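You operate a simulated robot arm through the tools that you are given. There is no shell and no other tool.

The job below is to be done with a simulated two-armed robot. You get a single attempt, and the scene is never put back.

JOB
Hold the red bowl on the top of the wooden counter steady with one hand and put the label roll that says "dish soap" from the top of the wooden counter in it with the other.

Only the result counts: the job must be done as asked and must still hold three seconds after the hand-in. Knocking over, shifting, dropping, spilling or breaking anything else fails it.

ROBOT AND FRAMES
Two 7-joint arms with two-finger parallel grippers on one trunk, on a base that moves. Base frame: it is fixed to the floor where the robot stands at the start and does not move with it; the origin is under the middle of the robot, x ahead of it, y to its left, z up. Units: mm, degrees, N and s.
The left shoulder is at the start at [110, 169, 1511], the right one opposite. With the tool pointing down near the work surface each hand reaches from about 680 to 760 mm from the robot's upright axis, wherever it stands, measured 20 degrees to its own side. Places, roughly: label roll [2250, -2750, 1000]; red bowl [2000, -2750, 1000]. Payload 1.57 kg a hand.
The TCP of each hand is the grasp point between the finger pads, 30 mm short of the fingertips. In the tool frame z runs along the fingers and y along their closing line. Largest opening 80 mm; finger width 17, thickness 12; the body of the gripper, 40 by 82 mm, starts 80 mm behind the TCP.
Orientation is that of the tool frame in the base frame, as [roll, pitch, yaw] about the fixed x, y, z axes, in that order (R = Rz(yaw) Ry(pitch) Rx(roll)). With the fingers straight down and closing along the base's y, the tool's x points along the base's -x, its y along +y and its z along -z.

CONTROLS
- The arms move only by the tool move_arm. It takes "left_rows", "right_rows" or both (then of equal length, played together; a hand with none holds still); each is a list of rows, each an object of numbers (a shift or turn left out is 0, a gripper value left out holds the last): "gripper": the opening, from 0 (shut) to 1 (fully open); "dx", "dy", "dz": the shift along the base's x, y, z in mm; "ax", "ay", "az": the turn, a rotation vector about the base's x, y, z in degrees. In form: [{"gripper": .., "dx": .., "dy": .., "dz": .., "ax": .., "ay": .., "az": ..}, ...]. A call has 1 to 20 rows; each row shifts and turns the commanded pose from where the row before left it. A row lasts 0.2 s, in which the tool goes at most 50 mm and 8.6 degrees; a call with a longer step from one row to the next is refused whole, and so is a gripper value outside its range. Where a pose cannot be reached the arm comes as near as it can. A force on the tool above 40 N (or 10 N above the force at the start of the call, whichever is more), or a blocked arm, ends the call early, and 0.2 s more pass. Each finger travels about 72 mm/s and halts on what it meets, pressing with about 29 N; the grip force reading is that of the motor and also rises with nothing between the fingers. The clock runs only during rows and for 0.2 s after the last one: add rows that do not move to give the fingers time. It gives the time, the measured TCP pose, the force on the tool (base axes), the opening and the grip force at its end, in the units of the frame above (readings bear some noise), with the torque about the TCP (base axes, N m) and any sound that the robot's microphone picked up, and new pictures: "pictures" is both (left out), scene, wrist or none (wrist: the cameras of the hands that moved).
- Cameras (640 x 400 px; columns grow to the right, rows downward): "scene" is now at [153.3, 10.6, 1699.6]; the picture's right is [0.13, -0.99, 0.00], its down [-0.66, -0.09, -0.75] and it looks along [0.74, 0.10, -0.66] (base axes); focal length 274 px, centre (320, 200). "left" rides on the left gripper at [72, 7, -122] in its tool frame; the picture's right is [-0.09, 1.00, 0.00], its down [-0.84, -0.08, -0.54] and it looks along [-0.54, -0.05, 0.84] (tool axes); focal length 238 px, centre (320, 200). "right" rides on the right gripper at [72, -7, -122] in its tool frame; the picture's right is [0.09, 1.00, 0.00], its down [-0.84, 0.08, -0.54] and it looks along [-0.54, 0.05, 0.84] (tool axes); focal length 238 px, centre (320, 200). There is no depth. A picture from a camera that has moved, and an enlarged one, comes with that camera's place and axes in the base frame and with its lens. The place of the scene camera against the robot may be out by one fixed shift of up to 18 mm in any direction.
- slide_trunk(by): slides the trunk up (or, below 0, down) by that many mm; the arms and the scene camera ride with it, the base frame stays. It gives what a move gives, with no picture.
- base_move(legs): drives the robot by 1 to 6 legs, each [ahead, left, turn to the left] in mm, mm and degrees, along the robot's own axes; the way and the turn of a leg run together, so that a leg with both is an arc; at most 1500 mm and 180 degrees a leg. The arms and the cameras ride along, it lands a little off, and it stops where it bumps. It gives what a move gives, and a new picture of the scene camera.
- turn_head(pan, tilt): turns the head with the scene camera to pan (to the left, within 86 degrees either way) and tilt (down, from -29 to 69), counted from straight ahead of the robot. It gives what a move gives, and a new picture of the scene camera.
- close_up(camera, box): a new picture of the part [left, top, right, bottom] of that camera's present view, enlarged. The clock stands still meanwhile.
- finish_job(): hands the job in; it is judged then, once.

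Nothing tells you exact positions but the pictures and the camera data. Unless the task says otherwise, let go and move clear before handing in.

The tools are called after ">>>" as a command line: name --argument value ..., lists and objects as JSON in quotes. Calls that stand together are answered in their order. move_arm: Moves the arms, as the interface text tells. Its arguments: {"type":"object","properties":{"left_rows":{"type":"array"},"right_rows":{"type":"array"},"pictures":{"type":"string","enum":["both","scene","wrist","none"]}},"required":[]} The other tools are called the same way: slide_trunk (by) moves the trunk up or down; base_move (legs) drives the base; turn_head (pan, tilt) turns the head that bears the scene camera; close_up (camera, box) takes an enlarged picture of a part of a camera's view; finish_job () hands the job in.

At the start:

```text
time_s: 0.0
left_ee_pos: [668.2, 245.1, 1211.4]
left_orientation: [-179.9, 0.1, 180.0]
left_wrist_force: [-0.2, 1.0, 0.2]
left_ft_torque: [-0.03, 0.01, 0.03]
left_finger_gap: 80.0
left_finger_force: 0.1
right_ee_pos: [665.3, -252.1, 1235.4]
right_orientation: [-179.9, 0.0, 180.0]
right_wrist_force: [-0.3, -0.1, -0.3]
right_ft_torque: [-0.01, 0.0, 0.01]
right_finger_gap: 80.1
right_finger_force: 0.1
trunk travel left (down, up): [-825.0, 65.0]
robot x, y, heading: [-0.5, 2.3, -0.1]
head pan, tilt (commanded): [7.7, 41.4]
```

scene: 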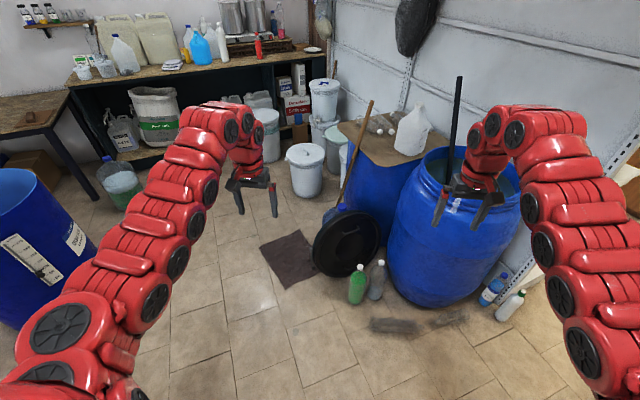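
right: 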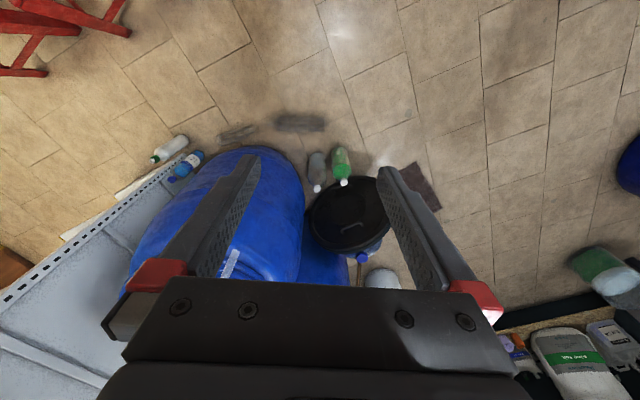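
left: 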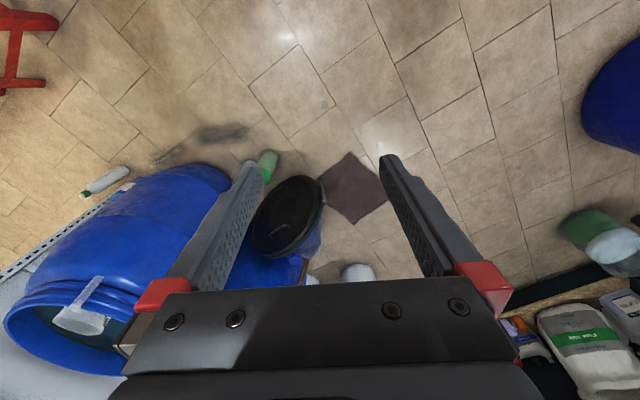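

I see a workshop with blue barrels ahead and a wall to the right; the work counter (near x≈2100, y≈-2750) is out of view to the right. I turn the head to the right to look for it.

>>> turn_head --pan -55 --tilt 20

```text
time_s: 1.3
left_ee_pos: [667.7, 245.9, 1211.8]
left_orientation: [-179.9, 0.1, 180.0]
left_wrist_force: [-0.2, -0.3, 0.1]
left_ft_torque: [0.01, 0.01, 0.02]
left_finger_gap: 79.9
left_finger_force: 0.0
right_ee_pos: [665.4, -252.6, 1235.4]
right_orientation: [-179.9, 0.1, 180.0]
right_wrist_force: [0.4, -0.6, 0.3]
right_ft_torque: [0.02, 0.05, 0.0]
right_finger_gap: 80.0
right_finger_force: 0.1
trunk travel left (down, up): [-825.0, 65.0]
robot x, y, heading: [1.1, 0.0, -0.3]
head pan, tilt (commanded): [-55.0, 20.0]
camera scene: at [123.5, -76.8, 1733.1], right [-0.82, -0.57, 0.0], down [-0.2, 0.28, -0.94], along [0.54, -0.77, -0.34], focal length 274 px, centre (320, 200)
```

scene: 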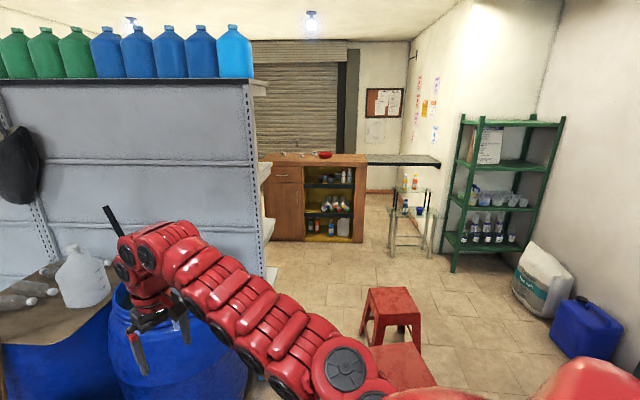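

The wooden counter stands about 3.3 m away with the red bowl on its right part. I enlarge the view to see the counter and the way to it.

>>> close_up --camera "scene" --box '[240, 120, 400, 220]'

>>> close_up --camera "scene" --box '[220, 180, 460, 330]'

```text
4.00 times, centred on (320, 170) of scene
camera zoom: at [123.5, -76.8, 1733.1], right [-0.82, -0.57, 0.0], down [-0.2, 0.28, -0.94], along [0.54, -0.77, -0.34], focal length 1098 px, centre (320, 320)
```

zoom: 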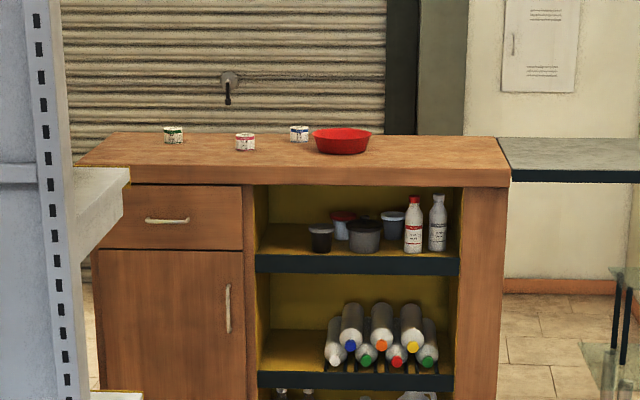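

```text
2.67 times, centred on (340, 255) of scene
camera zoom: at [123.5, -76.8, 1733.1], right [-0.82, -0.57, 0.0], down [-0.2, 0.28, -0.94], along [0.54, -0.77, -0.34], focal length 732 px, centre (267, 53)
```

zoom: 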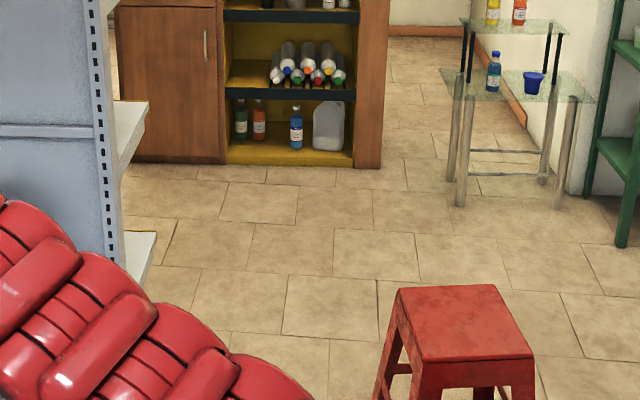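

The wooden counter carries three label rolls (green, red, blue trim) and the red bowl. Before driving I look lower and further right to find the stools and the free floor.

>>> turn_head --pan -80 --tilt 40

>>> turn_head --pan -45 --tilt 50

```text
time_s: 2.2
left_ee_pos: [668.5, 245.9, 1212.1]
left_orientation: [180.0, 0.0, 179.9]
left_wrist_force: [-0.7, 1.3, -0.2]
left_ft_torque: [-0.01, 0.01, 0.03]
left_finger_gap: 80.0
left_finger_force: 0.2
right_ee_pos: [665.7, -251.7, 1236.3]
right_orientation: [-180.0, 0.0, -179.9]
right_wrist_force: [-0.9, -0.3, -0.4]
right_ft_torque: [0.01, 0.03, 0.0]
right_finger_gap: 80.0
right_finger_force: 0.1
trunk travel left (down, up): [-825.0, 65.0]
robot x, y, heading: [-1.3, 4.2, 0.2]
head pan, tilt (commanded): [-80.0, 40.0]
camera scene: at [84.8, -84.3, 1701.8], right [-0.98, -0.17, 0.0], down [-0.11, 0.63, -0.77], along [0.13, -0.75, -0.64], focal length 274 px, centre (320, 200)
```

scene: 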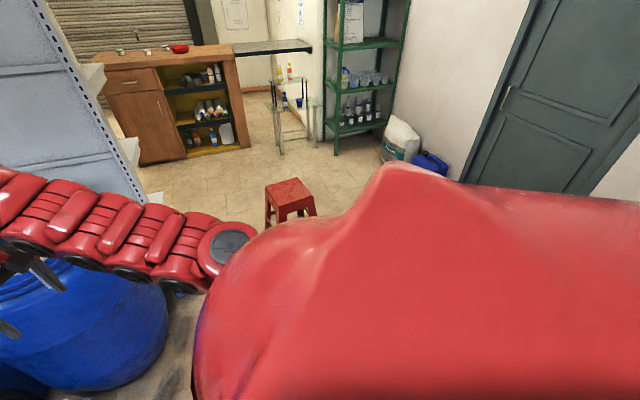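

```text
time_s: 3.2
left_ee_pos: [667.3, 245.9, 1211.0]
left_orientation: [-180.0, 0.1, 179.9]
left_wrist_force: [0.2, -0.5, -0.5]
left_ft_torque: [0.0, 0.0, 0.0]
left_finger_gap: 79.7
left_finger_force: 0.1
right_ee_pos: [665.1, -251.5, 1235.2]
right_orientation: [179.9, 0.1, 179.9]
right_wrist_force: [0.3, -0.3, 0.2]
right_ft_torque: [-0.02, 0.0, -0.04]
right_finger_gap: 80.2
right_finger_force: 0.0
trunk travel left (down, up): [-825.0, 65.0]
robot x, y, heading: [0.3, -0.7, -0.1]
head pan, tilt (commanded): [-45.0, 50.0]
camera scene: at [124.3, -55.1, 1687.6], right [-0.71, -0.71, 0.0], down [-0.54, 0.54, -0.64], along [0.45, -0.46, -0.77], focal length 274 px, centre (320, 200)
```

scene: 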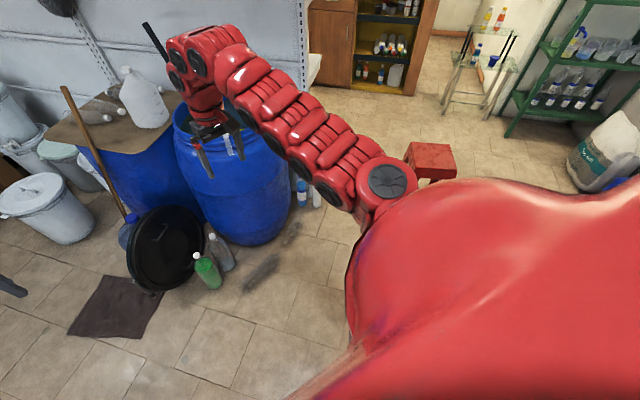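

I see the stools at the right; I enlarge the right hand camera's corner, which looks down on them.

>>> close_up --camera "right" --box '[0, 0, 320, 200]'

>>> close_up --camera "left" --box '[0, 0, 320, 200]'

```text
2.00 times, centred on (160, 100) of right
camera zoom: at [592.0, -257.6, 1357.8], right [-0.09, 1.0, 0.0], down [0.84, 0.08, 0.54], along [0.54, 0.05, -0.84], focal length 477 px, centre (640, 400)
```

zoom: 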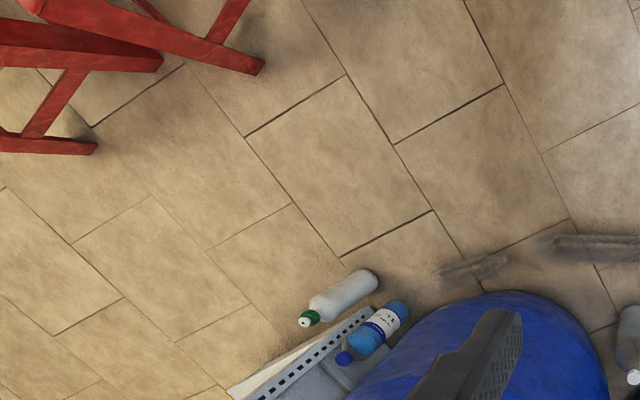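

```text
2.00 times, centred on (160, 100) of left
camera zoom: at [595.2, 251.8, 1333.4], right [0.09, 1.0, 0.0], down [0.84, -0.08, 0.54], along [0.54, -0.05, -0.84], focal length 477 px, centre (640, 400)
```

zoom: 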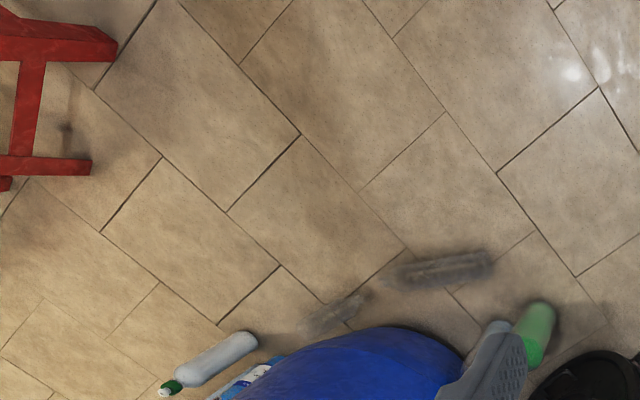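

The two red stools stand around (400,-1150) and (620,-1610), and two bottles near (1110,-1000) narrow the direct way. I turn in place to the right to see the floor on the other side of the stools.

>>> base_move --legs '[[0, 0, -90]]'

>>> turn_head --pan 0 --tilt 45

>>> turn_head --pan -50 --tilt 35

>>> turn_head --pan 20 --tilt 25

```text
time_s: 7.5
left_ee_pos: [230.4, -673.1, 1211.0]
left_orientation: [180.0, 0.1, 88.7]
left_wrist_force: [0.1, -0.2, 0.0]
left_ft_torque: [-0.02, 0.04, -0.03]
left_finger_gap: 80.0
left_finger_force: 0.1
right_ee_pos: [-266.5, -658.6, 1236.4]
right_orientation: [-179.9, -0.1, 88.6]
right_wrist_force: [-1.0, 0.2, 0.3]
right_ft_torque: [-0.03, 0.02, 0.01]
right_finger_gap: 80.0
right_finger_force: 0.0
trunk travel left (down, up): [-825.0, 65.0]
robot x, y, heading: [2.3, -0.6, -91.4]
head pan, tilt (commanded): [-45.0, 50.0]
camera scene: at [-67.8, -134.1, 1687.6], right [-0.69, 0.72, 0.0], down [0.55, 0.53, -0.64], along [-0.46, -0.44, -0.77], focal length 274 px, centre (320, 200)
```

scene: 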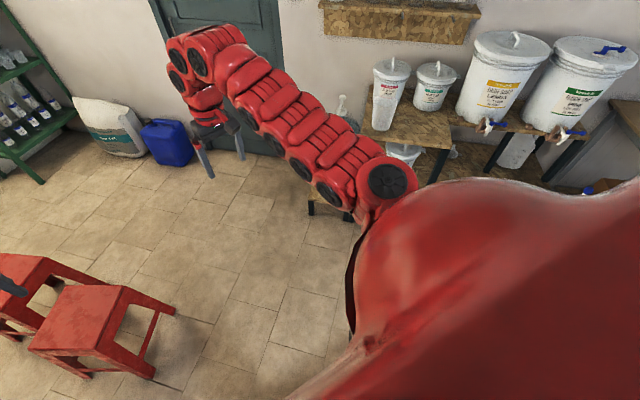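

```text
time_s: 8.6
left_ee_pos: [229.7, -674.8, 1210.4]
left_orientation: [179.9, -0.1, 88.6]
left_wrist_force: [0.4, -0.2, 0.0]
left_ft_torque: [0.02, 0.0, -0.02]
left_finger_gap: 80.0
left_finger_force: 0.1
right_ee_pos: [-266.7, -658.5, 1236.5]
right_orientation: [179.9, 0.1, 88.6]
right_wrist_force: [-0.9, 0.0, -0.5]
right_ft_torque: [-0.02, -0.02, 0.03]
right_finger_gap: 79.9
right_finger_force: 0.1
trunk travel left (down, up): [-825.0, 65.0]
robot x, y, heading: [-0.9, -3.8, -91.4]
head pan, tilt (commanded): [0.0, 45.0]
camera scene: at [-14.1, -162.2, 1694.5], right [-1.0, 0.02, 0.0], down [0.02, 0.71, -0.71], along [-0.02, -0.71, -0.71], focal length 274 px, centre (320, 200)
```

scene: 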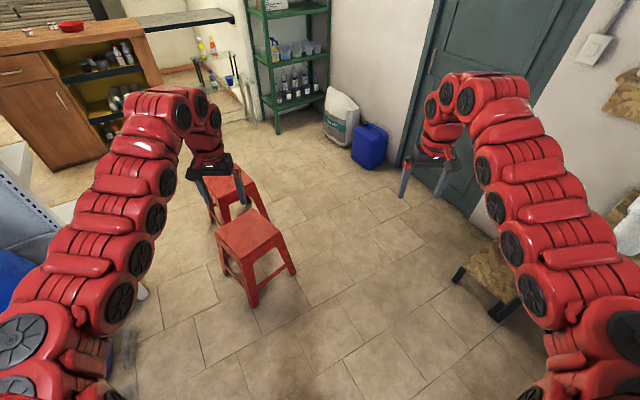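

```text
time_s: 9.8
left_ee_pos: [231.3, -674.0, 1210.8]
left_orientation: [-179.9, 0.0, 88.7]
left_wrist_force: [-0.7, 0.3, 0.4]
left_ft_torque: [-0.01, 0.0, 0.0]
left_finger_gap: 79.9
left_finger_force: 0.0
right_ee_pos: [-265.8, -658.4, 1235.9]
right_orientation: [-180.0, -0.1, 88.6]
right_wrist_force: [0.3, -0.4, -0.2]
right_ft_torque: [-0.05, -0.02, -0.01]
right_finger_gap: 80.3
right_finger_force: 0.2
trunk travel left (down, up): [-825.0, 65.0]
robot x, y, heading: [0.8, 2.4, -91.3]
head pan, tilt (commanded): [-50.0, 35.0]
camera scene: at [-80.9, -136.1, 1709.3], right [-0.63, 0.78, 0.0], down [0.45, 0.36, -0.82], along [-0.64, -0.51, -0.57], focal length 274 px, centre (320, 200)
```

scene: 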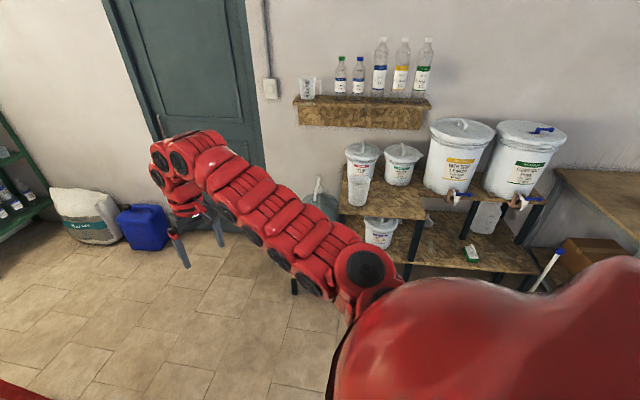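

```text
time_s: 11.2
left_ee_pos: [230.1, -673.6, 1211.2]
left_orientation: [180.0, 0.0, 88.8]
left_wrist_force: [-0.3, 0.0, -0.2]
left_ft_torque: [-0.01, 0.05, 0.0]
left_finger_gap: 80.1
left_finger_force: 0.1
right_ee_pos: [-267.5, -659.1, 1235.5]
right_orientation: [180.0, 0.0, 88.6]
right_wrist_force: [0.3, 0.6, 0.8]
right_ft_torque: [0.0, -0.02, 0.01]
right_finger_gap: 80.0
right_finger_force: 0.1
trunk travel left (down, up): [-825.0, 65.0]
robot x, y, heading: [0.6, -0.4, -91.2]
head pan, tilt (commanded): [20.0, 25.0]
camera scene: at [17.2, -168.2, 1725.0], right [-0.95, -0.32, 0.0], down [-0.14, 0.4, -0.91], along [0.29, -0.86, -0.42], focal length 274 px, centre (320, 200)
```

scene: 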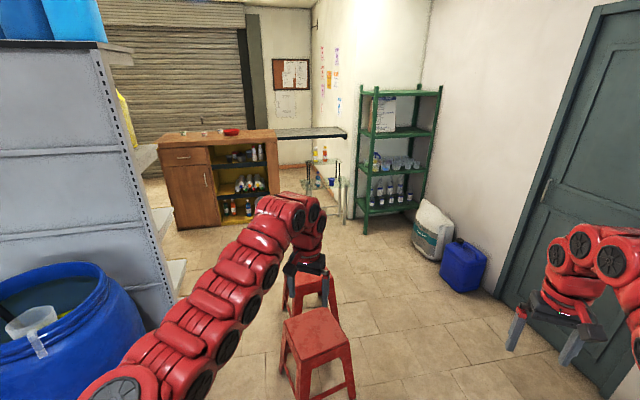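

Now I see the left side is free: floor is open between the stools and the wall (jug, bag, green shelf, small bench at x≈-960). I enlarge the counter for its orientation.

>>> close_up --camera "scene" --box '[140, 110, 300, 235]'

>>> close_up --camera "scene" --box '[270, 120, 430, 245]'

```text
3.20 times, centred on (220, 172) of scene
camera zoom: at [17.2, -168.2, 1725.0], right [-0.95, -0.32, 0.0], down [-0.14, 0.4, -0.91], along [0.29, -0.86, -0.42], focal length 878 px, centre (640, 288)
```

zoom: 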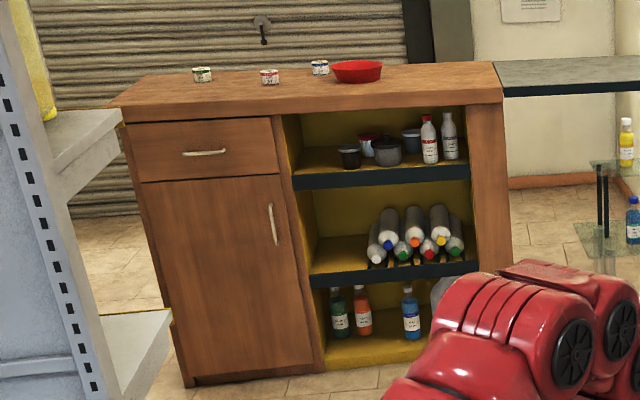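

```text
3.20 times, centred on (350, 182) of scene
camera zoom: at [17.2, -168.2, 1725.0], right [-0.95, -0.32, 0.0], down [-0.14, 0.4, -0.91], along [0.29, -0.86, -0.42], focal length 878 px, centre (224, 256)
```

zoom: 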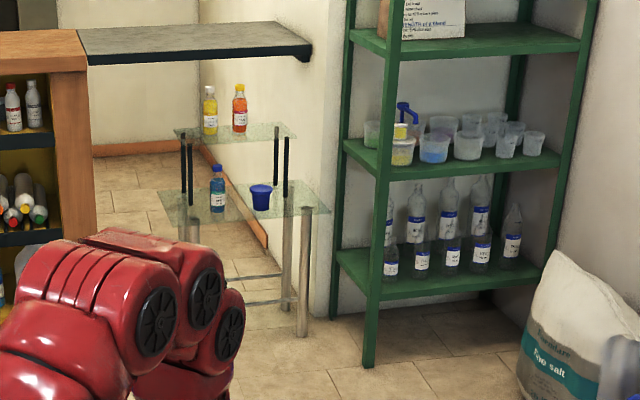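

The gap between the stools and the bottles by the shelf end is only about 450 mm, so I will go round the stools on the far side. First I turn square to the counter (heading about −59°) and slide sideways to the right.

>>> base_move --legs '[[0, 0, 32.4], [0, -880, 0]]'

>>> turn_head --pan 0 --tilt 45

```text
time_s: 17.4
left_ee_pos: [-216.3, -900.8, 1210.8]
left_orientation: [-180.0, 0.0, 119.9]
left_wrist_force: [0.0, 0.1, 0.3]
left_ft_torque: [-0.02, -0.05, -0.03]
left_finger_gap: 79.8
left_finger_force: 0.1
right_ee_pos: [-649.3, -1146.7, 1235.2]
right_orientation: [-180.0, 0.0, 119.8]
right_wrist_force: [0.1, 0.6, -0.6]
right_ft_torque: [0.02, -0.01, 0.01]
right_finger_gap: 80.3
right_finger_force: 0.0
trunk travel left (down, up): [-825.0, 65.0]
robot x, y, heading: [-760.5, -445.8, -60.2]
head pan, tilt (commanded): [20.0, 25.0]
camera scene: at [-661.5, -573.1, 1725.0], right [-0.64, -0.76, 0.0], down [-0.32, 0.27, -0.91], along [0.69, -0.58, -0.42], focal length 274 px, centre (320, 200)
```

scene: 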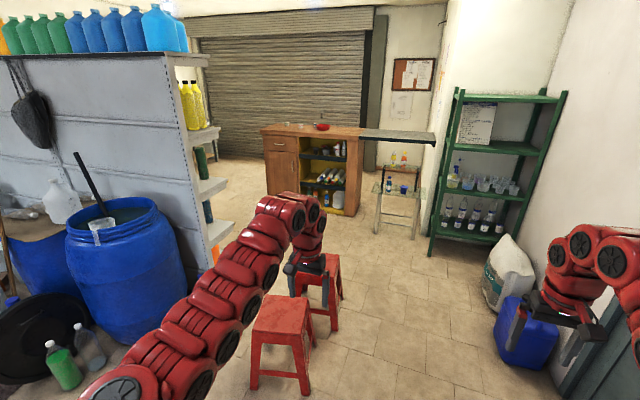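

```text
time_s: 18.2
left_ee_pos: [-215.6, -900.1, 1211.7]
left_orientation: [179.9, 0.0, 119.9]
left_wrist_force: [-0.7, -0.5, 0.0]
left_ft_torque: [-0.03, -0.01, 0.0]
left_finger_gap: 80.1
left_finger_force: 0.0
right_ee_pos: [-649.0, -1146.0, 1235.0]
right_orientation: [179.9, 0.0, 119.8]
right_wrist_force: [-0.5, 0.1, -0.1]
right_ft_torque: [-0.01, 0.01, 0.02]
right_finger_gap: 80.1
right_finger_force: 0.1
trunk travel left (down, up): [-825.0, 65.0]
robot x, y, heading: [-756.7, -447.5, -60.1]
head pan, tilt (commanded): [0.0, 45.0]
camera scene: at [-692.0, -584.5, 1694.5], right [-0.87, -0.5, 0.0], down [-0.35, 0.61, -0.71], along [0.35, -0.61, -0.71], focal length 274 px, centre (320, 200)
```

scene: 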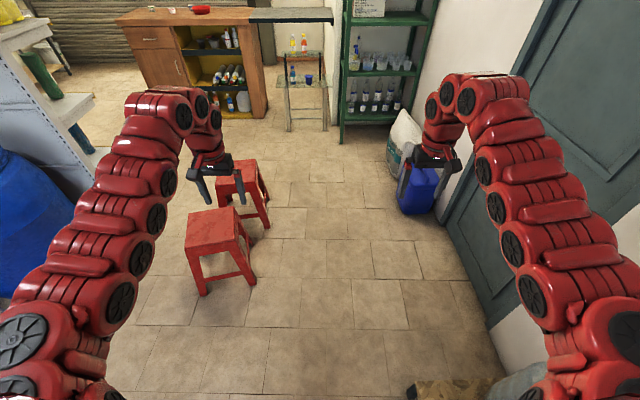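

I am now beyond the stools with a clear lane ahead: stools about 400 mm to my left, jug and bag about 675 mm to my right. I shift slightly right and drive forward beside the stools.

>>> base_move --legs '[[300, -90, 0], [1350, 0, 0]]'

```text
time_s: 26.8
left_ee_pos: [548.6, -2365.3, 1210.7]
left_orientation: [180.0, -0.1, 121.1]
left_wrist_force: [0.4, -0.6, -0.4]
left_ft_torque: [-0.01, 0.01, 0.0]
left_finger_gap: 80.1
left_finger_force: 0.1
right_ee_pos: [122.0, -2619.4, 1235.2]
right_orientation: [-180.0, 0.1, 121.1]
right_wrist_force: [0.4, 0.6, -0.9]
right_ft_torque: [-0.03, -0.02, 0.01]
right_finger_gap: 80.1
right_finger_force: 0.0
trunk travel left (down, up): [-825.0, 65.0]
robot x, y, heading: [-8.2, -1921.9, -58.8]
head pan, tilt (commanded): [0.0, 45.0]
camera scene: at [66.2, -2059.9, 1694.5], right [-0.86, -0.52, 0.0], down [-0.37, 0.61, -0.71], along [0.37, -0.61, -0.71], focal length 274 px, centre (320, 200)
```

scene: 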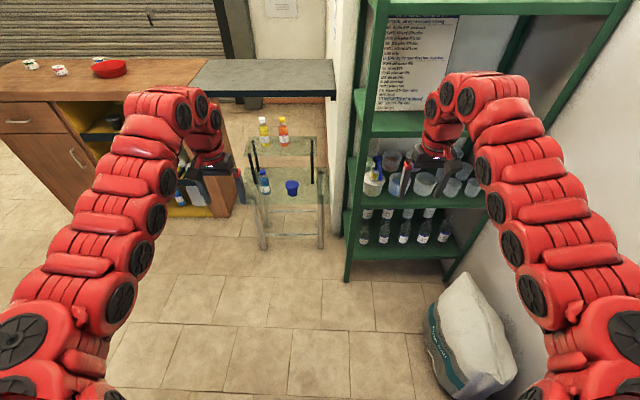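

I'm beside the stools facing the green shelf and glass table. I turn left so the arms point away from the shelf, then curve round in front of the glass table towards the counter.

>>> base_move --legs '[[0, 0, 58.8], [258, -324, 0], [369, -127, 0], [214, 130, 0]]'

```text
time_s: 35.4
left_ee_pos: [1495.5, -1986.6, 1211.6]
left_orientation: [180.0, 0.0, -179.1]
left_wrist_force: [0.5, 0.1, -0.1]
left_ft_torque: [-0.03, 0.02, 0.01]
left_finger_gap: 80.0
left_finger_force: 0.0
right_ee_pos: [1499.7, -2484.9, 1235.2]
right_orientation: [179.9, 0.0, -179.4]
right_wrist_force: [-0.1, -0.5, 0.5]
right_ft_torque: [0.0, -0.01, 0.0]
right_finger_gap: 79.9
right_finger_force: 0.0
trunk travel left (down, up): [-825.0, 65.0]
robot x, y, heading: [832.0, -2240.5, 0.7]
head pan, tilt (commanded): [0.0, 45.0]
camera scene: at [981.5, -2239.8, 1694.6], right [0.01, -1.0, 0.0], down [-0.71, -0.01, -0.71], along [0.71, 0.01, -0.71], focal length 274 px, centre (320, 200)
```

scene: 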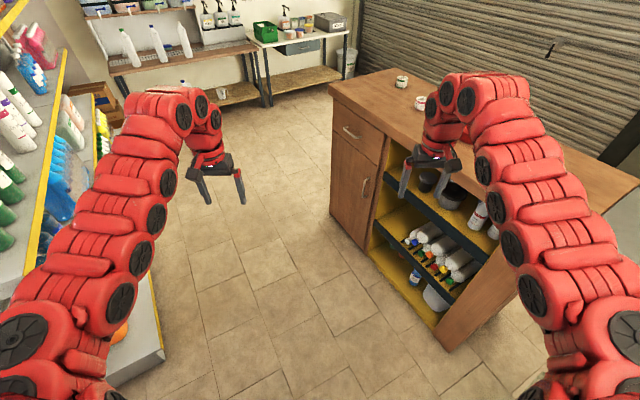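

The counter with its rolls is now ahead-right with free floor around. I turn to face it (heading ≈ −59°).

>>> base_move --legs '[[0, 0, -59.5]]'

>>> turn_head --pan 35 --tilt 30

```text
time_s: 38.4
left_ee_pos: [1381.2, -2692.7, 1210.6]
left_orientation: [-180.0, 0.0, 120.4]
left_wrist_force: [-0.2, 0.1, -0.6]
left_ft_torque: [0.0, -0.02, 0.02]
left_finger_gap: 80.3
left_finger_force: 0.0
right_ee_pos: [950.7, -2942.5, 1235.2]
right_orientation: [180.0, 0.0, 120.3]
right_wrist_force: [0.6, -0.1, 0.2]
right_ft_torque: [-0.01, -0.01, -0.03]
right_finger_gap: 80.1
right_finger_force: 0.0
trunk travel left (down, up): [-825.0, 65.0]
robot x, y, heading: [831.9, -2239.3, -59.6]
head pan, tilt (commanded): [0.0, 45.0]
camera scene: at [902.9, -2380.5, 1694.5], right [-0.86, -0.51, 0.0], down [-0.36, 0.61, -0.71], along [0.36, -0.61, -0.71], focal length 274 px, centre (320, 200)
```

scene: 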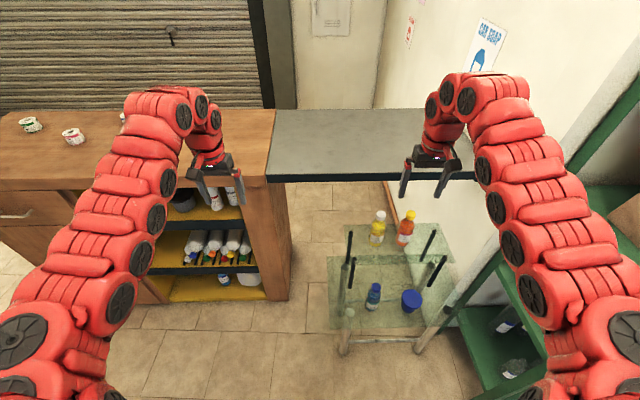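

```text
time_s: 39.5
left_ee_pos: [1381.2, -2691.4, 1211.3]
left_orientation: [-179.9, -0.1, 120.4]
left_wrist_force: [1.1, -0.3, -0.4]
left_ft_torque: [-0.02, 0.01, -0.04]
left_finger_gap: 79.9
left_finger_force: 0.1
right_ee_pos: [950.7, -2941.2, 1234.8]
right_orientation: [180.0, 0.0, 120.3]
right_wrist_force: [0.2, -0.3, 0.0]
right_ft_torque: [-0.01, 0.0, -0.02]
right_finger_gap: 79.9
right_finger_force: 0.1
trunk travel left (down, up): [-825.0, 65.0]
robot x, y, heading: [830.3, -2241.9, -59.6]
head pan, tilt (commanded): [35.0, 30.0]
camera scene: at [943.9, -2348.1, 1717.0], right [-0.42, -0.91, 0.0], down [-0.45, 0.21, -0.87], along [0.79, -0.36, -0.5], focal length 274 px, centre (320, 200)
```

scene: 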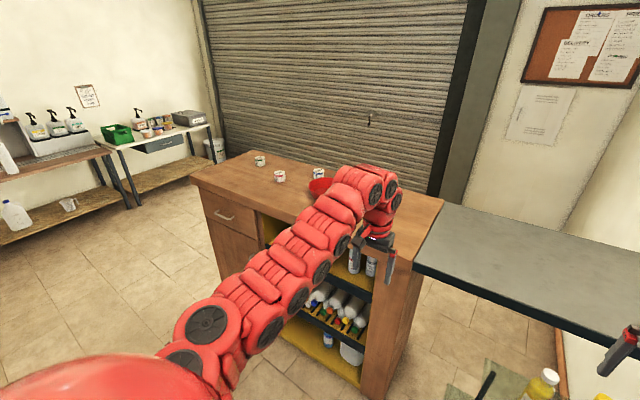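

I'm in front of the counter's right end, facing it squarely. I slide left and a bit ahead to come in front of the bowl and rolls.

>>> base_move --legs '[[80, 400, 0.8], [150, 340, 0]]'

>>> turn_head --pan 0 --tilt 35

```text
time_s: 43.9
left_ee_pos: [2129.6, -2510.0, 1211.4]
left_orientation: [-180.0, 0.0, 120.8]
left_wrist_force: [0.3, 0.6, -0.6]
left_ft_torque: [0.02, -0.04, -0.01]
left_finger_gap: 80.0
left_finger_force: 0.1
right_ee_pos: [1700.5, -2762.3, 1236.0]
right_orientation: [-180.0, -0.1, 120.7]
right_wrist_force: [0.1, 0.4, 0.9]
right_ft_torque: [-0.03, -0.01, -0.04]
right_finger_gap: 80.0
right_finger_force: 0.1
trunk travel left (down, up): [-825.0, 65.0]
robot x, y, heading: [1578.1, -2060.9, -59.1]
head pan, tilt (commanded): [35.0, 30.0]
camera scene: at [1690.2, -2168.5, 1717.2], right [-0.41, -0.91, 0.0], down [-0.46, 0.21, -0.87], along [0.79, -0.35, -0.5], focal length 274 px, centre (320, 200)
```

scene: 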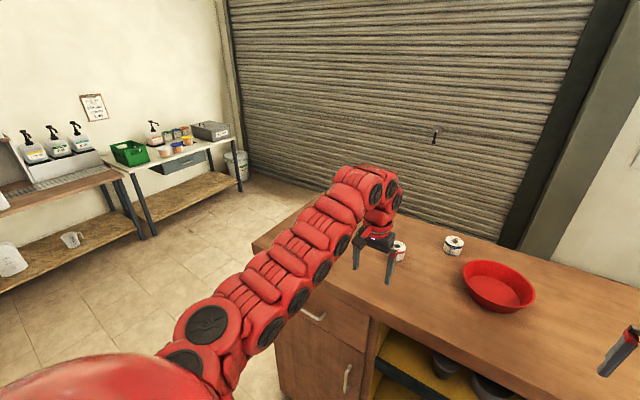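

```text
time_s: 44.9
left_ee_pos: [2130.0, -2508.9, 1211.0]
left_orientation: [180.0, 0.0, 120.8]
left_wrist_force: [-0.5, 0.7, 0.6]
left_ft_torque: [-0.01, -0.03, -0.02]
left_finger_gap: 80.0
left_finger_force: 0.0
right_ee_pos: [1702.0, -2761.9, 1235.8]
right_orientation: [-179.9, 0.0, 120.7]
right_wrist_force: [0.6, 0.6, -0.2]
right_ft_torque: [-0.02, -0.01, 0.01]
right_finger_gap: 80.1
right_finger_force: 0.0
trunk travel left (down, up): [-825.0, 65.0]
robot x, y, heading: [1577.1, -2063.5, -59.3]
head pan, tilt (commanded): [0.0, 35.0]
camera scene: at [1653.4, -2206.9, 1709.3], right [-0.86, -0.51, 0.0], down [-0.29, 0.49, -0.82], along [0.42, -0.7, -0.57], focal length 274 px, centre (320, 200)
```

scene: 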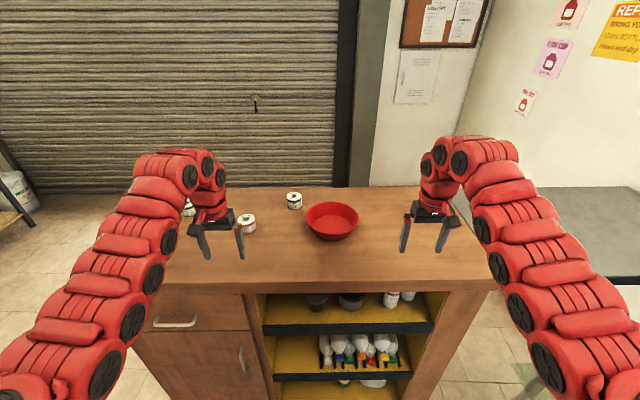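

>>> close_up --camera "scene" --box '[170, 170, 370, 270]'

>>> close_up --camera "scene" --box '[230, 180, 310, 240]'

>>> close_up --camera "left" --box '[0, 0, 640, 400]'

```text
3.20 times, centred on (270, 220) of scene
camera zoom: at [1653.4, -2206.9, 1709.3], right [-0.86, -0.51, 0.0], down [-0.29, 0.49, -0.82], along [0.42, -0.7, -0.57], focal length 878 px, centre (480, 136)
```

zoom: 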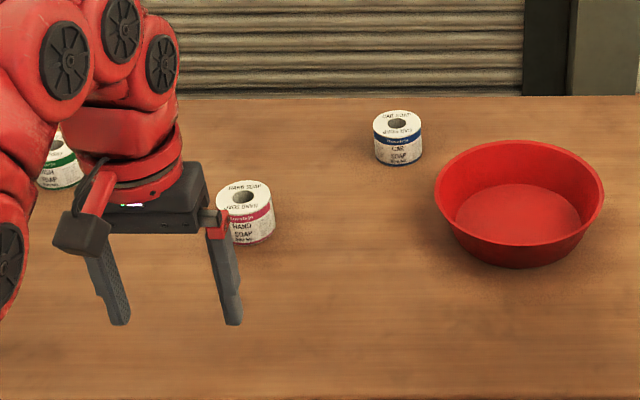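

```text
6.67 times, centred on (270, 210) of scene
camera zoom: at [1653.4, -2206.9, 1709.3], right [-0.86, -0.51, 0.0], down [-0.29, 0.49, -0.82], along [0.42, -0.7, -0.57], focal length 1830 px, centre (653, 133)
```

zoom: 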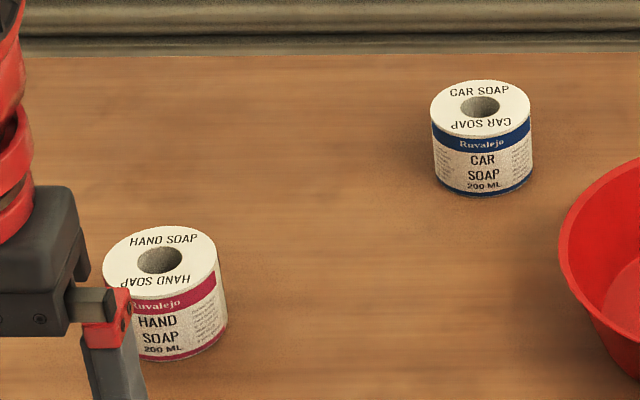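

```text
1.00 times, centred on (320, 200) of left (not enlarged: the box is as wide or as high as the picture)
camera zoom: at [2098.8, -2444.9, 1333.4], right [0.9, 0.43, 0.0], down [0.36, -0.76, 0.54], along [0.23, -0.49, -0.84], focal length 238 px, centre (320, 200)
```

zoom: 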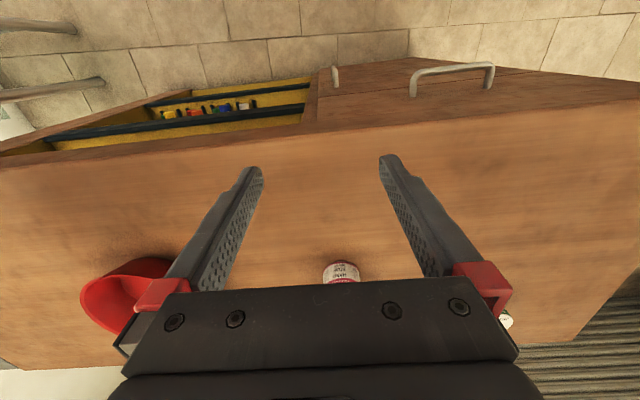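

The red-trimmed roll says "HAND SOAP", the blue one "CAR SOAP"; the green one partly hidden behind the left arm seems to read "…ISH SOAP". I check it closer.

>>> close_up --camera "scene" --box '[170, 195, 218, 225]'

>>> turn_head --pan 45 --tilt 35

```text
13.33 times, centred on (194, 210) of scene
camera zoom: at [1653.4, -2206.9, 1709.3], right [-0.86, -0.51, 0.0], down [-0.29, 0.49, -0.82], along [0.42, -0.7, -0.57], focal length 3660 px, centre (2000, 67)
```

zoom: 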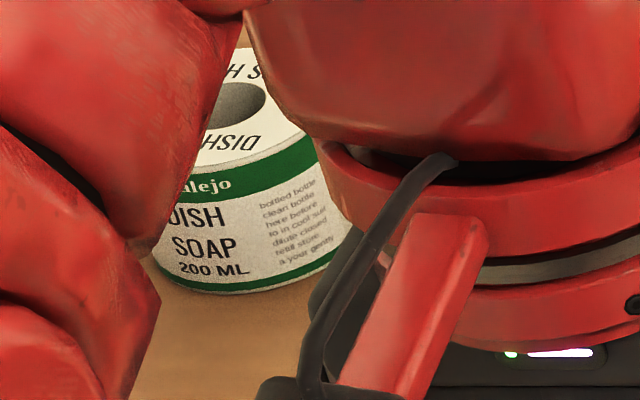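

```text
time_s: 46.0
left_ee_pos: [2131.3, -2509.7, 1212.2]
left_orientation: [-180.0, 0.0, 120.9]
left_wrist_force: [0.4, 0.1, 0.8]
left_ft_torque: [0.03, -0.01, 0.05]
left_finger_gap: 80.0
left_finger_force: 0.0
right_ee_pos: [1701.8, -2762.3, 1236.8]
right_orientation: [180.0, 0.0, 120.7]
right_wrist_force: [-0.4, -0.5, -1.5]
right_ft_torque: [0.02, 0.03, -0.02]
right_finger_gap: 80.1
right_finger_force: 0.1
trunk travel left (down, up): [-825.0, 65.0]
robot x, y, heading: [1576.1, -2061.2, -59.0]
head pan, tilt (commanded): [45.0, 35.0]
camera scene: at [1694.1, -2153.0, 1709.3], right [-0.25, -0.97, 0.0], down [-0.56, 0.14, -0.82], along [0.79, -0.2, -0.57], focal length 274 px, centre (320, 200)
```

scene: 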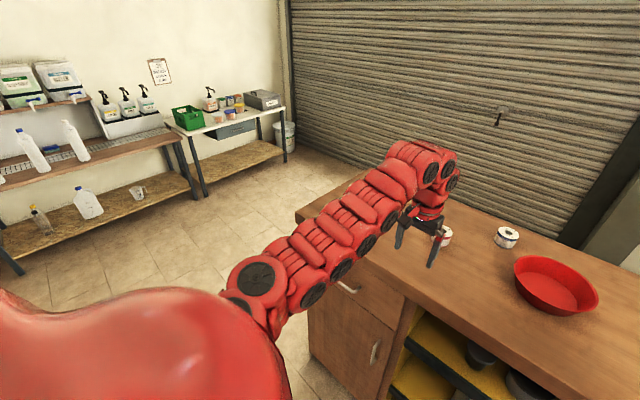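

The green-trimmed roll at the left is the "DISH SOAP" one; the bowl is about 530 mm to its right. I will fetch the roll with the left hand first, so I move a little ahead and left for a better look from the wrist camera.

>>> base_move --legs '[[150, 265, 0]]'

>>> turn_head --pan 15 --tilt 45

>>> close_up --camera "left" --box '[0, 0, 640, 400]'

>>> close_up --camera "right" --box '[0, 0, 640, 400]'

```text
time_s: 48.1
left_ee_pos: [2427.9, -2500.9, 1211.9]
left_orientation: [-179.9, 0.0, 120.8]
left_wrist_force: [-0.1, 0.1, 0.4]
left_ft_torque: [0.03, -0.02, -0.01]
left_finger_gap: 80.2
left_finger_force: 0.1
right_ee_pos: [2001.1, -2755.4, 1234.4]
right_orientation: [180.0, 0.0, 120.8]
right_wrist_force: [0.2, -0.3, -0.3]
right_ft_torque: [0.02, -0.06, 0.02]
right_finger_gap: 80.2
right_finger_force: 0.0
trunk travel left (down, up): [-825.0, 65.0]
robot x, y, heading: [1876.0, -2056.0, -59.0]
head pan, tilt (commanded): [45.0, 35.0]
camera scene: at [1990.1, -2145.3, 1709.5], right [-0.24, -0.97, 0.0], down [-0.56, 0.14, -0.82], along [0.8, -0.2, -0.57], focal length 274 px, centre (320, 200)
```

scene: 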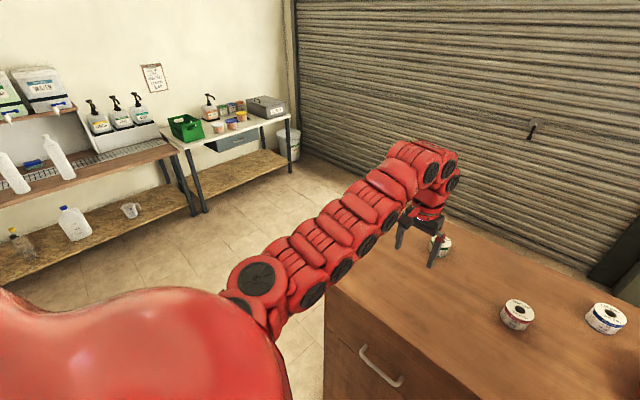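

```text
time_s: 49.0
left_ee_pos: [2428.9, -2500.6, 1211.2]
left_orientation: [179.9, -0.1, 121.0]
left_wrist_force: [0.1, 0.3, -0.1]
left_ft_torque: [0.01, -0.04, 0.04]
left_finger_gap: 79.9
left_finger_force: 0.0
right_ee_pos: [2000.8, -2755.4, 1237.9]
right_orientation: [180.0, -0.1, 120.9]
right_wrist_force: [-0.9, -0.3, 0.0]
right_ft_torque: [0.0, 0.02, -0.01]
right_finger_gap: 80.0
right_finger_force: 0.1
trunk travel left (down, up): [-825.0, 65.0]
robot x, y, heading: [1875.7, -2054.9, -58.9]
head pan, tilt (commanded): [15.0, 45.0]
camera scene: at [1964.5, -2180.4, 1694.5], right [-0.69, -0.72, 0.0], down [-0.51, 0.49, -0.71], along [0.51, -0.49, -0.71], focal length 274 px, centre (320, 200)
```

scene: 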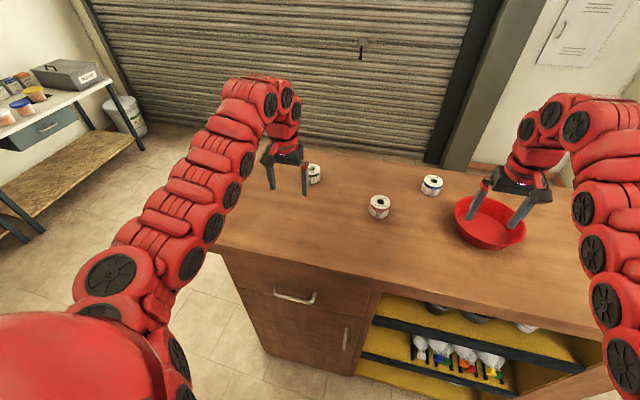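

```text
1.00 times, centred on (320, 200) of left (not enlarged: the box is as wide or as high as the picture)
camera zoom: at [2397.2, -2436.3, 1333.3], right [0.9, 0.43, 0.0], down [0.36, -0.76, 0.54], along [0.23, -0.49, -0.84], focal length 238 px, centre (320, 200)
```

zoom: 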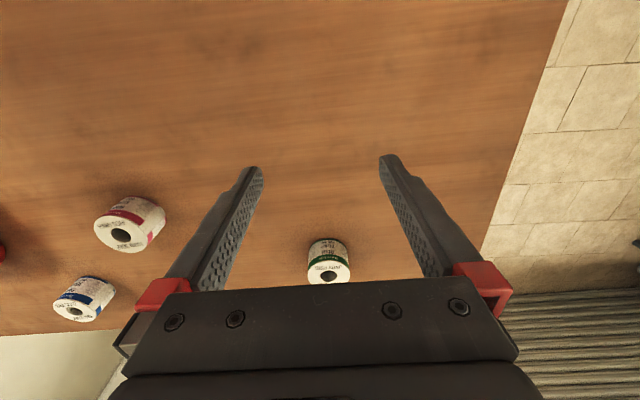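

```text
1.00 times, centred on (320, 200) of right (not enlarged: the box is as wide or as high as the picture)
camera zoom: at [1957.0, -2695.7, 1357.9], right [0.81, 0.59, 0.0], down [0.5, -0.68, 0.54], along [0.32, -0.44, -0.84], focal length 238 px, centre (320, 200)
```

zoom: 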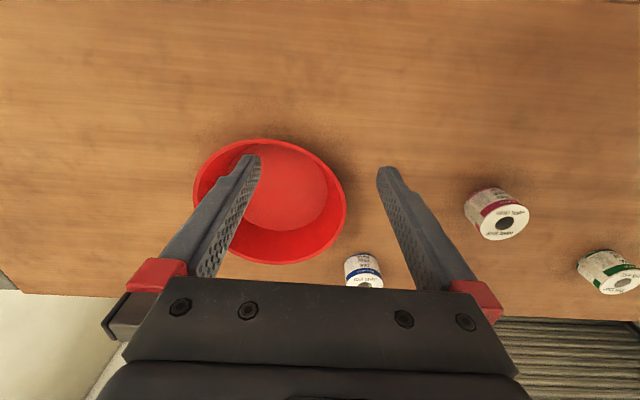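

Triangulating with both wrist cameras, I take the dish-soap roll at about (2517, −2666) with its top at z≈1117 (counter ≈1065), and the bowl centre near (1997, −2845). I drive 145 mm closer so that the left hand can reach the roll.

>>> base_move --legs '[[145, 0, 0]]'

>>> close_up --camera "left" --box '[0, 0, 640, 400]'

>>> close_up --camera "right" --box '[0, 0, 640, 400]'

```text
time_s: 50.4
left_ee_pos: [2504.6, -2620.9, 1212.9]
left_orientation: [179.9, 0.0, 121.1]
left_wrist_force: [-0.1, 0.6, 0.2]
left_ft_torque: [0.0, 0.02, -0.02]
left_finger_gap: 80.0
left_finger_force: 0.0
right_ee_pos: [2077.0, -2877.4, 1237.5]
right_orientation: [180.0, 0.1, 121.1]
right_wrist_force: [-1.2, 0.8, -0.7]
right_ft_torque: [-0.01, -0.02, 0.0]
right_finger_gap: 79.9
right_finger_force: 0.1
trunk travel left (down, up): [-825.0, 65.0]
robot x, y, heading: [1949.5, -2175.4, -59.1]
head pan, tilt (commanded): [15.0, 45.0]
camera scene: at [2038.2, -2301.4, 1694.8], right [-0.69, -0.72, 0.0], down [-0.51, 0.49, -0.71], along [0.51, -0.49, -0.71], focal length 274 px, centre (320, 200)
```

scene: 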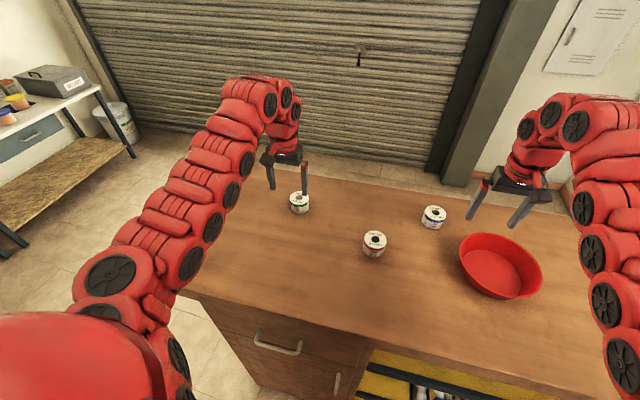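

```text
1.00 times, centred on (320, 200) of left (not enlarged: the box is as wide or as high as the picture)
camera zoom: at [2472.2, -2556.3, 1334.4], right [0.9, 0.44, 0.0], down [0.37, -0.76, 0.54], along [0.24, -0.49, -0.84], focal length 238 px, centre (320, 200)
```

zoom: 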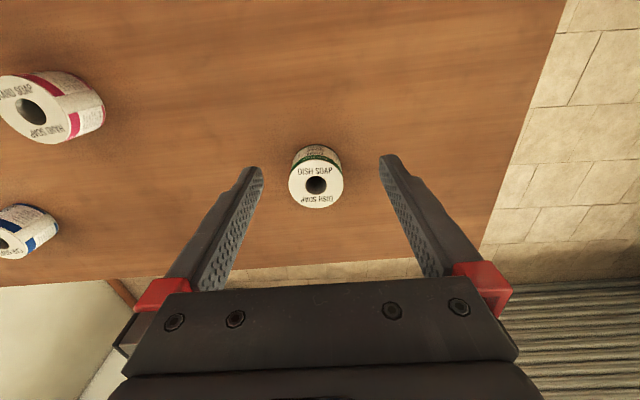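

```text
1.00 times, centred on (320, 200) of right (not enlarged: the box is as wide or as high as the picture)
camera zoom: at [2032.9, -2817.2, 1359.0], right [0.81, 0.59, 0.0], down [0.5, -0.68, 0.54], along [0.32, -0.44, -0.84], focal length 238 px, centre (320, 200)
```

zoom: 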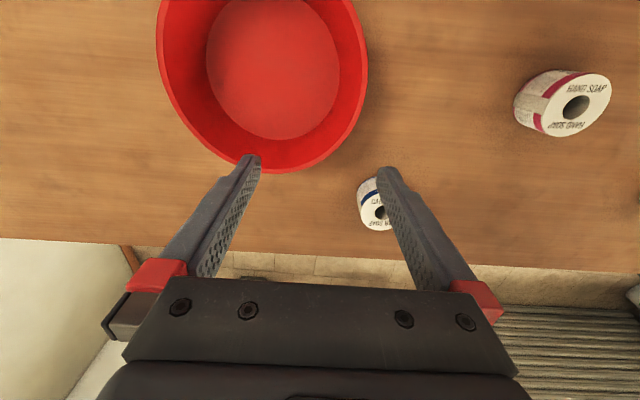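

The roll sits just ahead of the left hand; I take it at (2521, −2667). I move the left hand over it at the present height.

>>> move_arm --left_rows '[{"gripper": 1, "dx": 6, "dy": -16}, {"dx": 6, "dy": -16}, {"dx": 4.7, "dy": -14}, {"dz": -15}, {"dz": -15}, {"dz": 0}]' --pictures "both"

```text
time_s: 51.8
left_ee_pos: [2520.5, -2668.0, 1181.3]
left_orientation: [180.0, 0.0, 121.1]
left_wrist_force: [0.1, 0.2, 0.4]
left_ft_torque: [0.05, 0.03, 0.0]
left_finger_gap: 79.9
left_finger_force: 0.0
right_ee_pos: [2078.2, -2879.8, 1234.3]
right_orientation: [180.0, 0.1, 121.0]
right_wrist_force: [0.3, -0.8, -0.1]
right_ft_torque: [0.02, -0.02, -0.03]
right_finger_gap: 79.9
right_finger_force: 0.0
trunk travel left (down, up): [-825.0, 65.0]
robot x, y, heading: [1949.5, -2177.7, -58.8]
head pan, tilt (commanded): [15.0, 45.0]
camera scene: at [2039.4, -2304.7, 1694.4], right [-0.69, -0.72, 0.0], down [-0.51, 0.49, -0.71], along [0.51, -0.49, -0.71], focal length 274 px, centre (320, 200)
camera left: at [2489.3, -2604.3, 1303.9], right [0.9, 0.44, 0.0], down [0.37, -0.76, 0.54], along [0.24, -0.49, -0.84], focal length 238 px, centre (320, 200)
```

scene: 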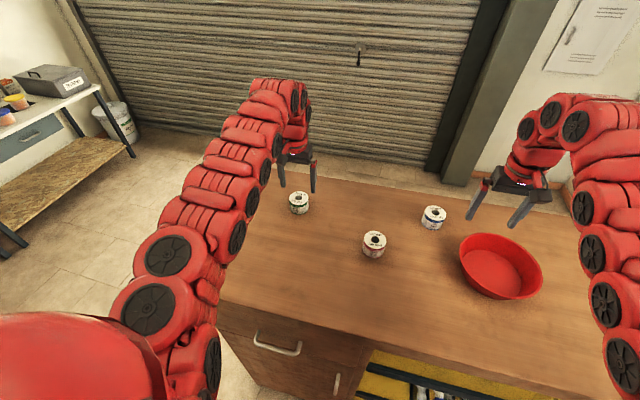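
left: 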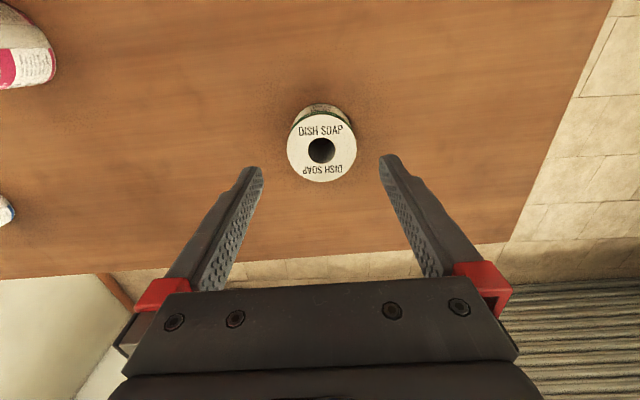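

The roll is centred between the open fingers. I lower the hand slowly to a TCP height of about 1110, keeping the fingertips off the counter.

>>> move_arm --left_rows '[{"dx": 1, "dz": -15}, {"dz": -15}, {"dz": -15}, {"dz": -15}, {"dz": -10}, {"dz": 0}]' --pictures "both"

```text
time_s: 53.2
left_ee_pos: [2524.0, -2668.2, 1111.4]
left_orientation: [180.0, -0.1, 121.0]
left_wrist_force: [0.5, 0.4, 0.0]
left_ft_torque: [0.01, -0.03, -0.01]
left_finger_gap: 79.8
left_finger_force: 0.0
right_ee_pos: [2077.9, -2877.8, 1236.0]
right_orientation: [-179.9, 0.0, 121.1]
right_wrist_force: [-0.6, -0.5, 0.3]
right_ft_torque: [-0.01, 0.0, 0.02]
right_finger_gap: 80.0
right_finger_force: 0.1
trunk travel left (down, up): [-825.0, 65.0]
robot x, y, heading: [1947.0, -2177.0, -59.1]
head pan, tilt (commanded): [15.0, 45.0]
camera scene: at [2039.7, -2303.7, 1694.5], right [-0.69, -0.72, 0.0], down [-0.51, 0.49, -0.71], along [0.51, -0.49, -0.71], focal length 274 px, centre (320, 200)
camera left: at [2490.9, -2603.9, 1234.0], right [0.9, 0.44, 0.0], down [0.37, -0.76, 0.54], along [0.24, -0.49, -0.84], focal length 238 px, centre (320, 200)
```

scene: 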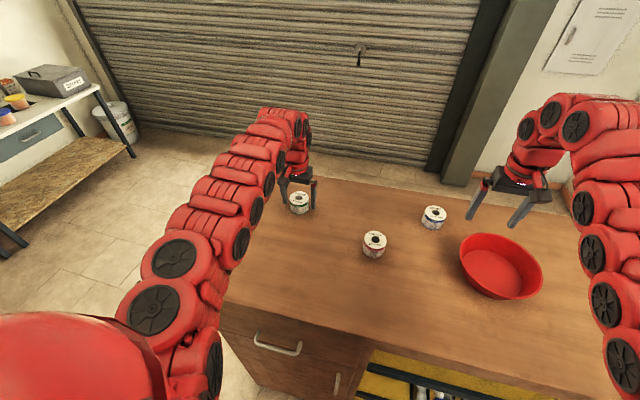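
left: 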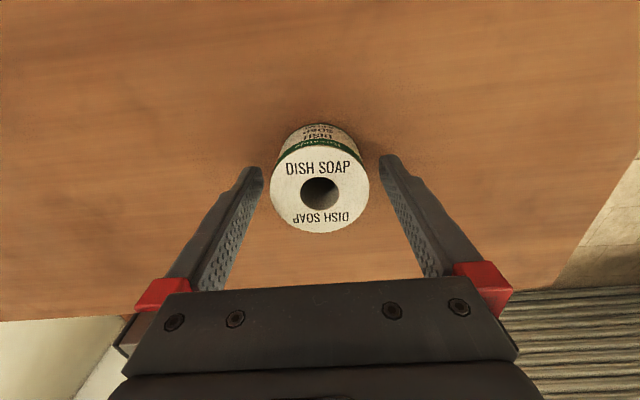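

The roll's top centre coincides with the TCP in the wrist view. I close the left gripper on it.

>>> move_arm --left_rows '[{"gripper": 0.8, "dz": -3}, {"gripper": 0.6}, {"gripper": 0.4}, {"gripper": 0.4}, {"gripper": 0.4}]' --pictures "wrist"

```text
time_s: 54.4
left_ee_pos: [2523.5, -2667.2, 1107.9]
left_orientation: [179.9, -0.1, 121.1]
left_wrist_force: [0.7, 0.0, 0.6]
left_ft_torque: [-0.01, -0.03, -0.01]
left_finger_gap: 54.9
left_finger_force: 29.5
right_ee_pos: [2078.3, -2879.0, 1235.2]
right_orientation: [180.0, 0.0, 121.1]
right_wrist_force: [-0.4, 0.8, 0.9]
right_ft_torque: [-0.02, -0.04, 0.02]
right_finger_gap: 79.8
right_finger_force: 0.0
trunk travel left (down, up): [-825.0, 65.0]
robot x, y, heading: [1948.3, -2179.2, -58.7]
head pan, tilt (commanded): [15.0, 45.0]
camera left: at [2491.3, -2604.1, 1230.6], right [0.9, 0.44, 0.0], down [0.37, -0.76, 0.54], along [0.24, -0.49, -0.84], focal length 238 px, centre (320, 200)
```

left: 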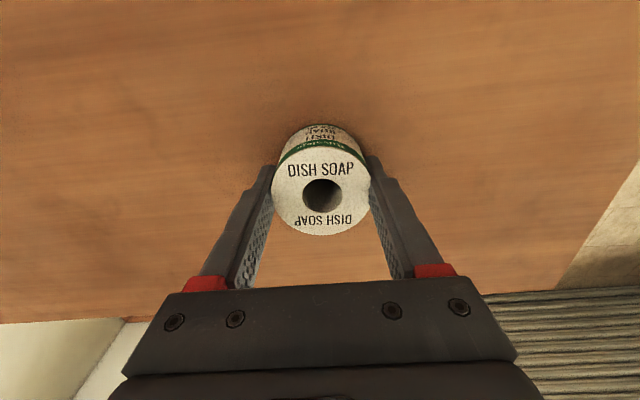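

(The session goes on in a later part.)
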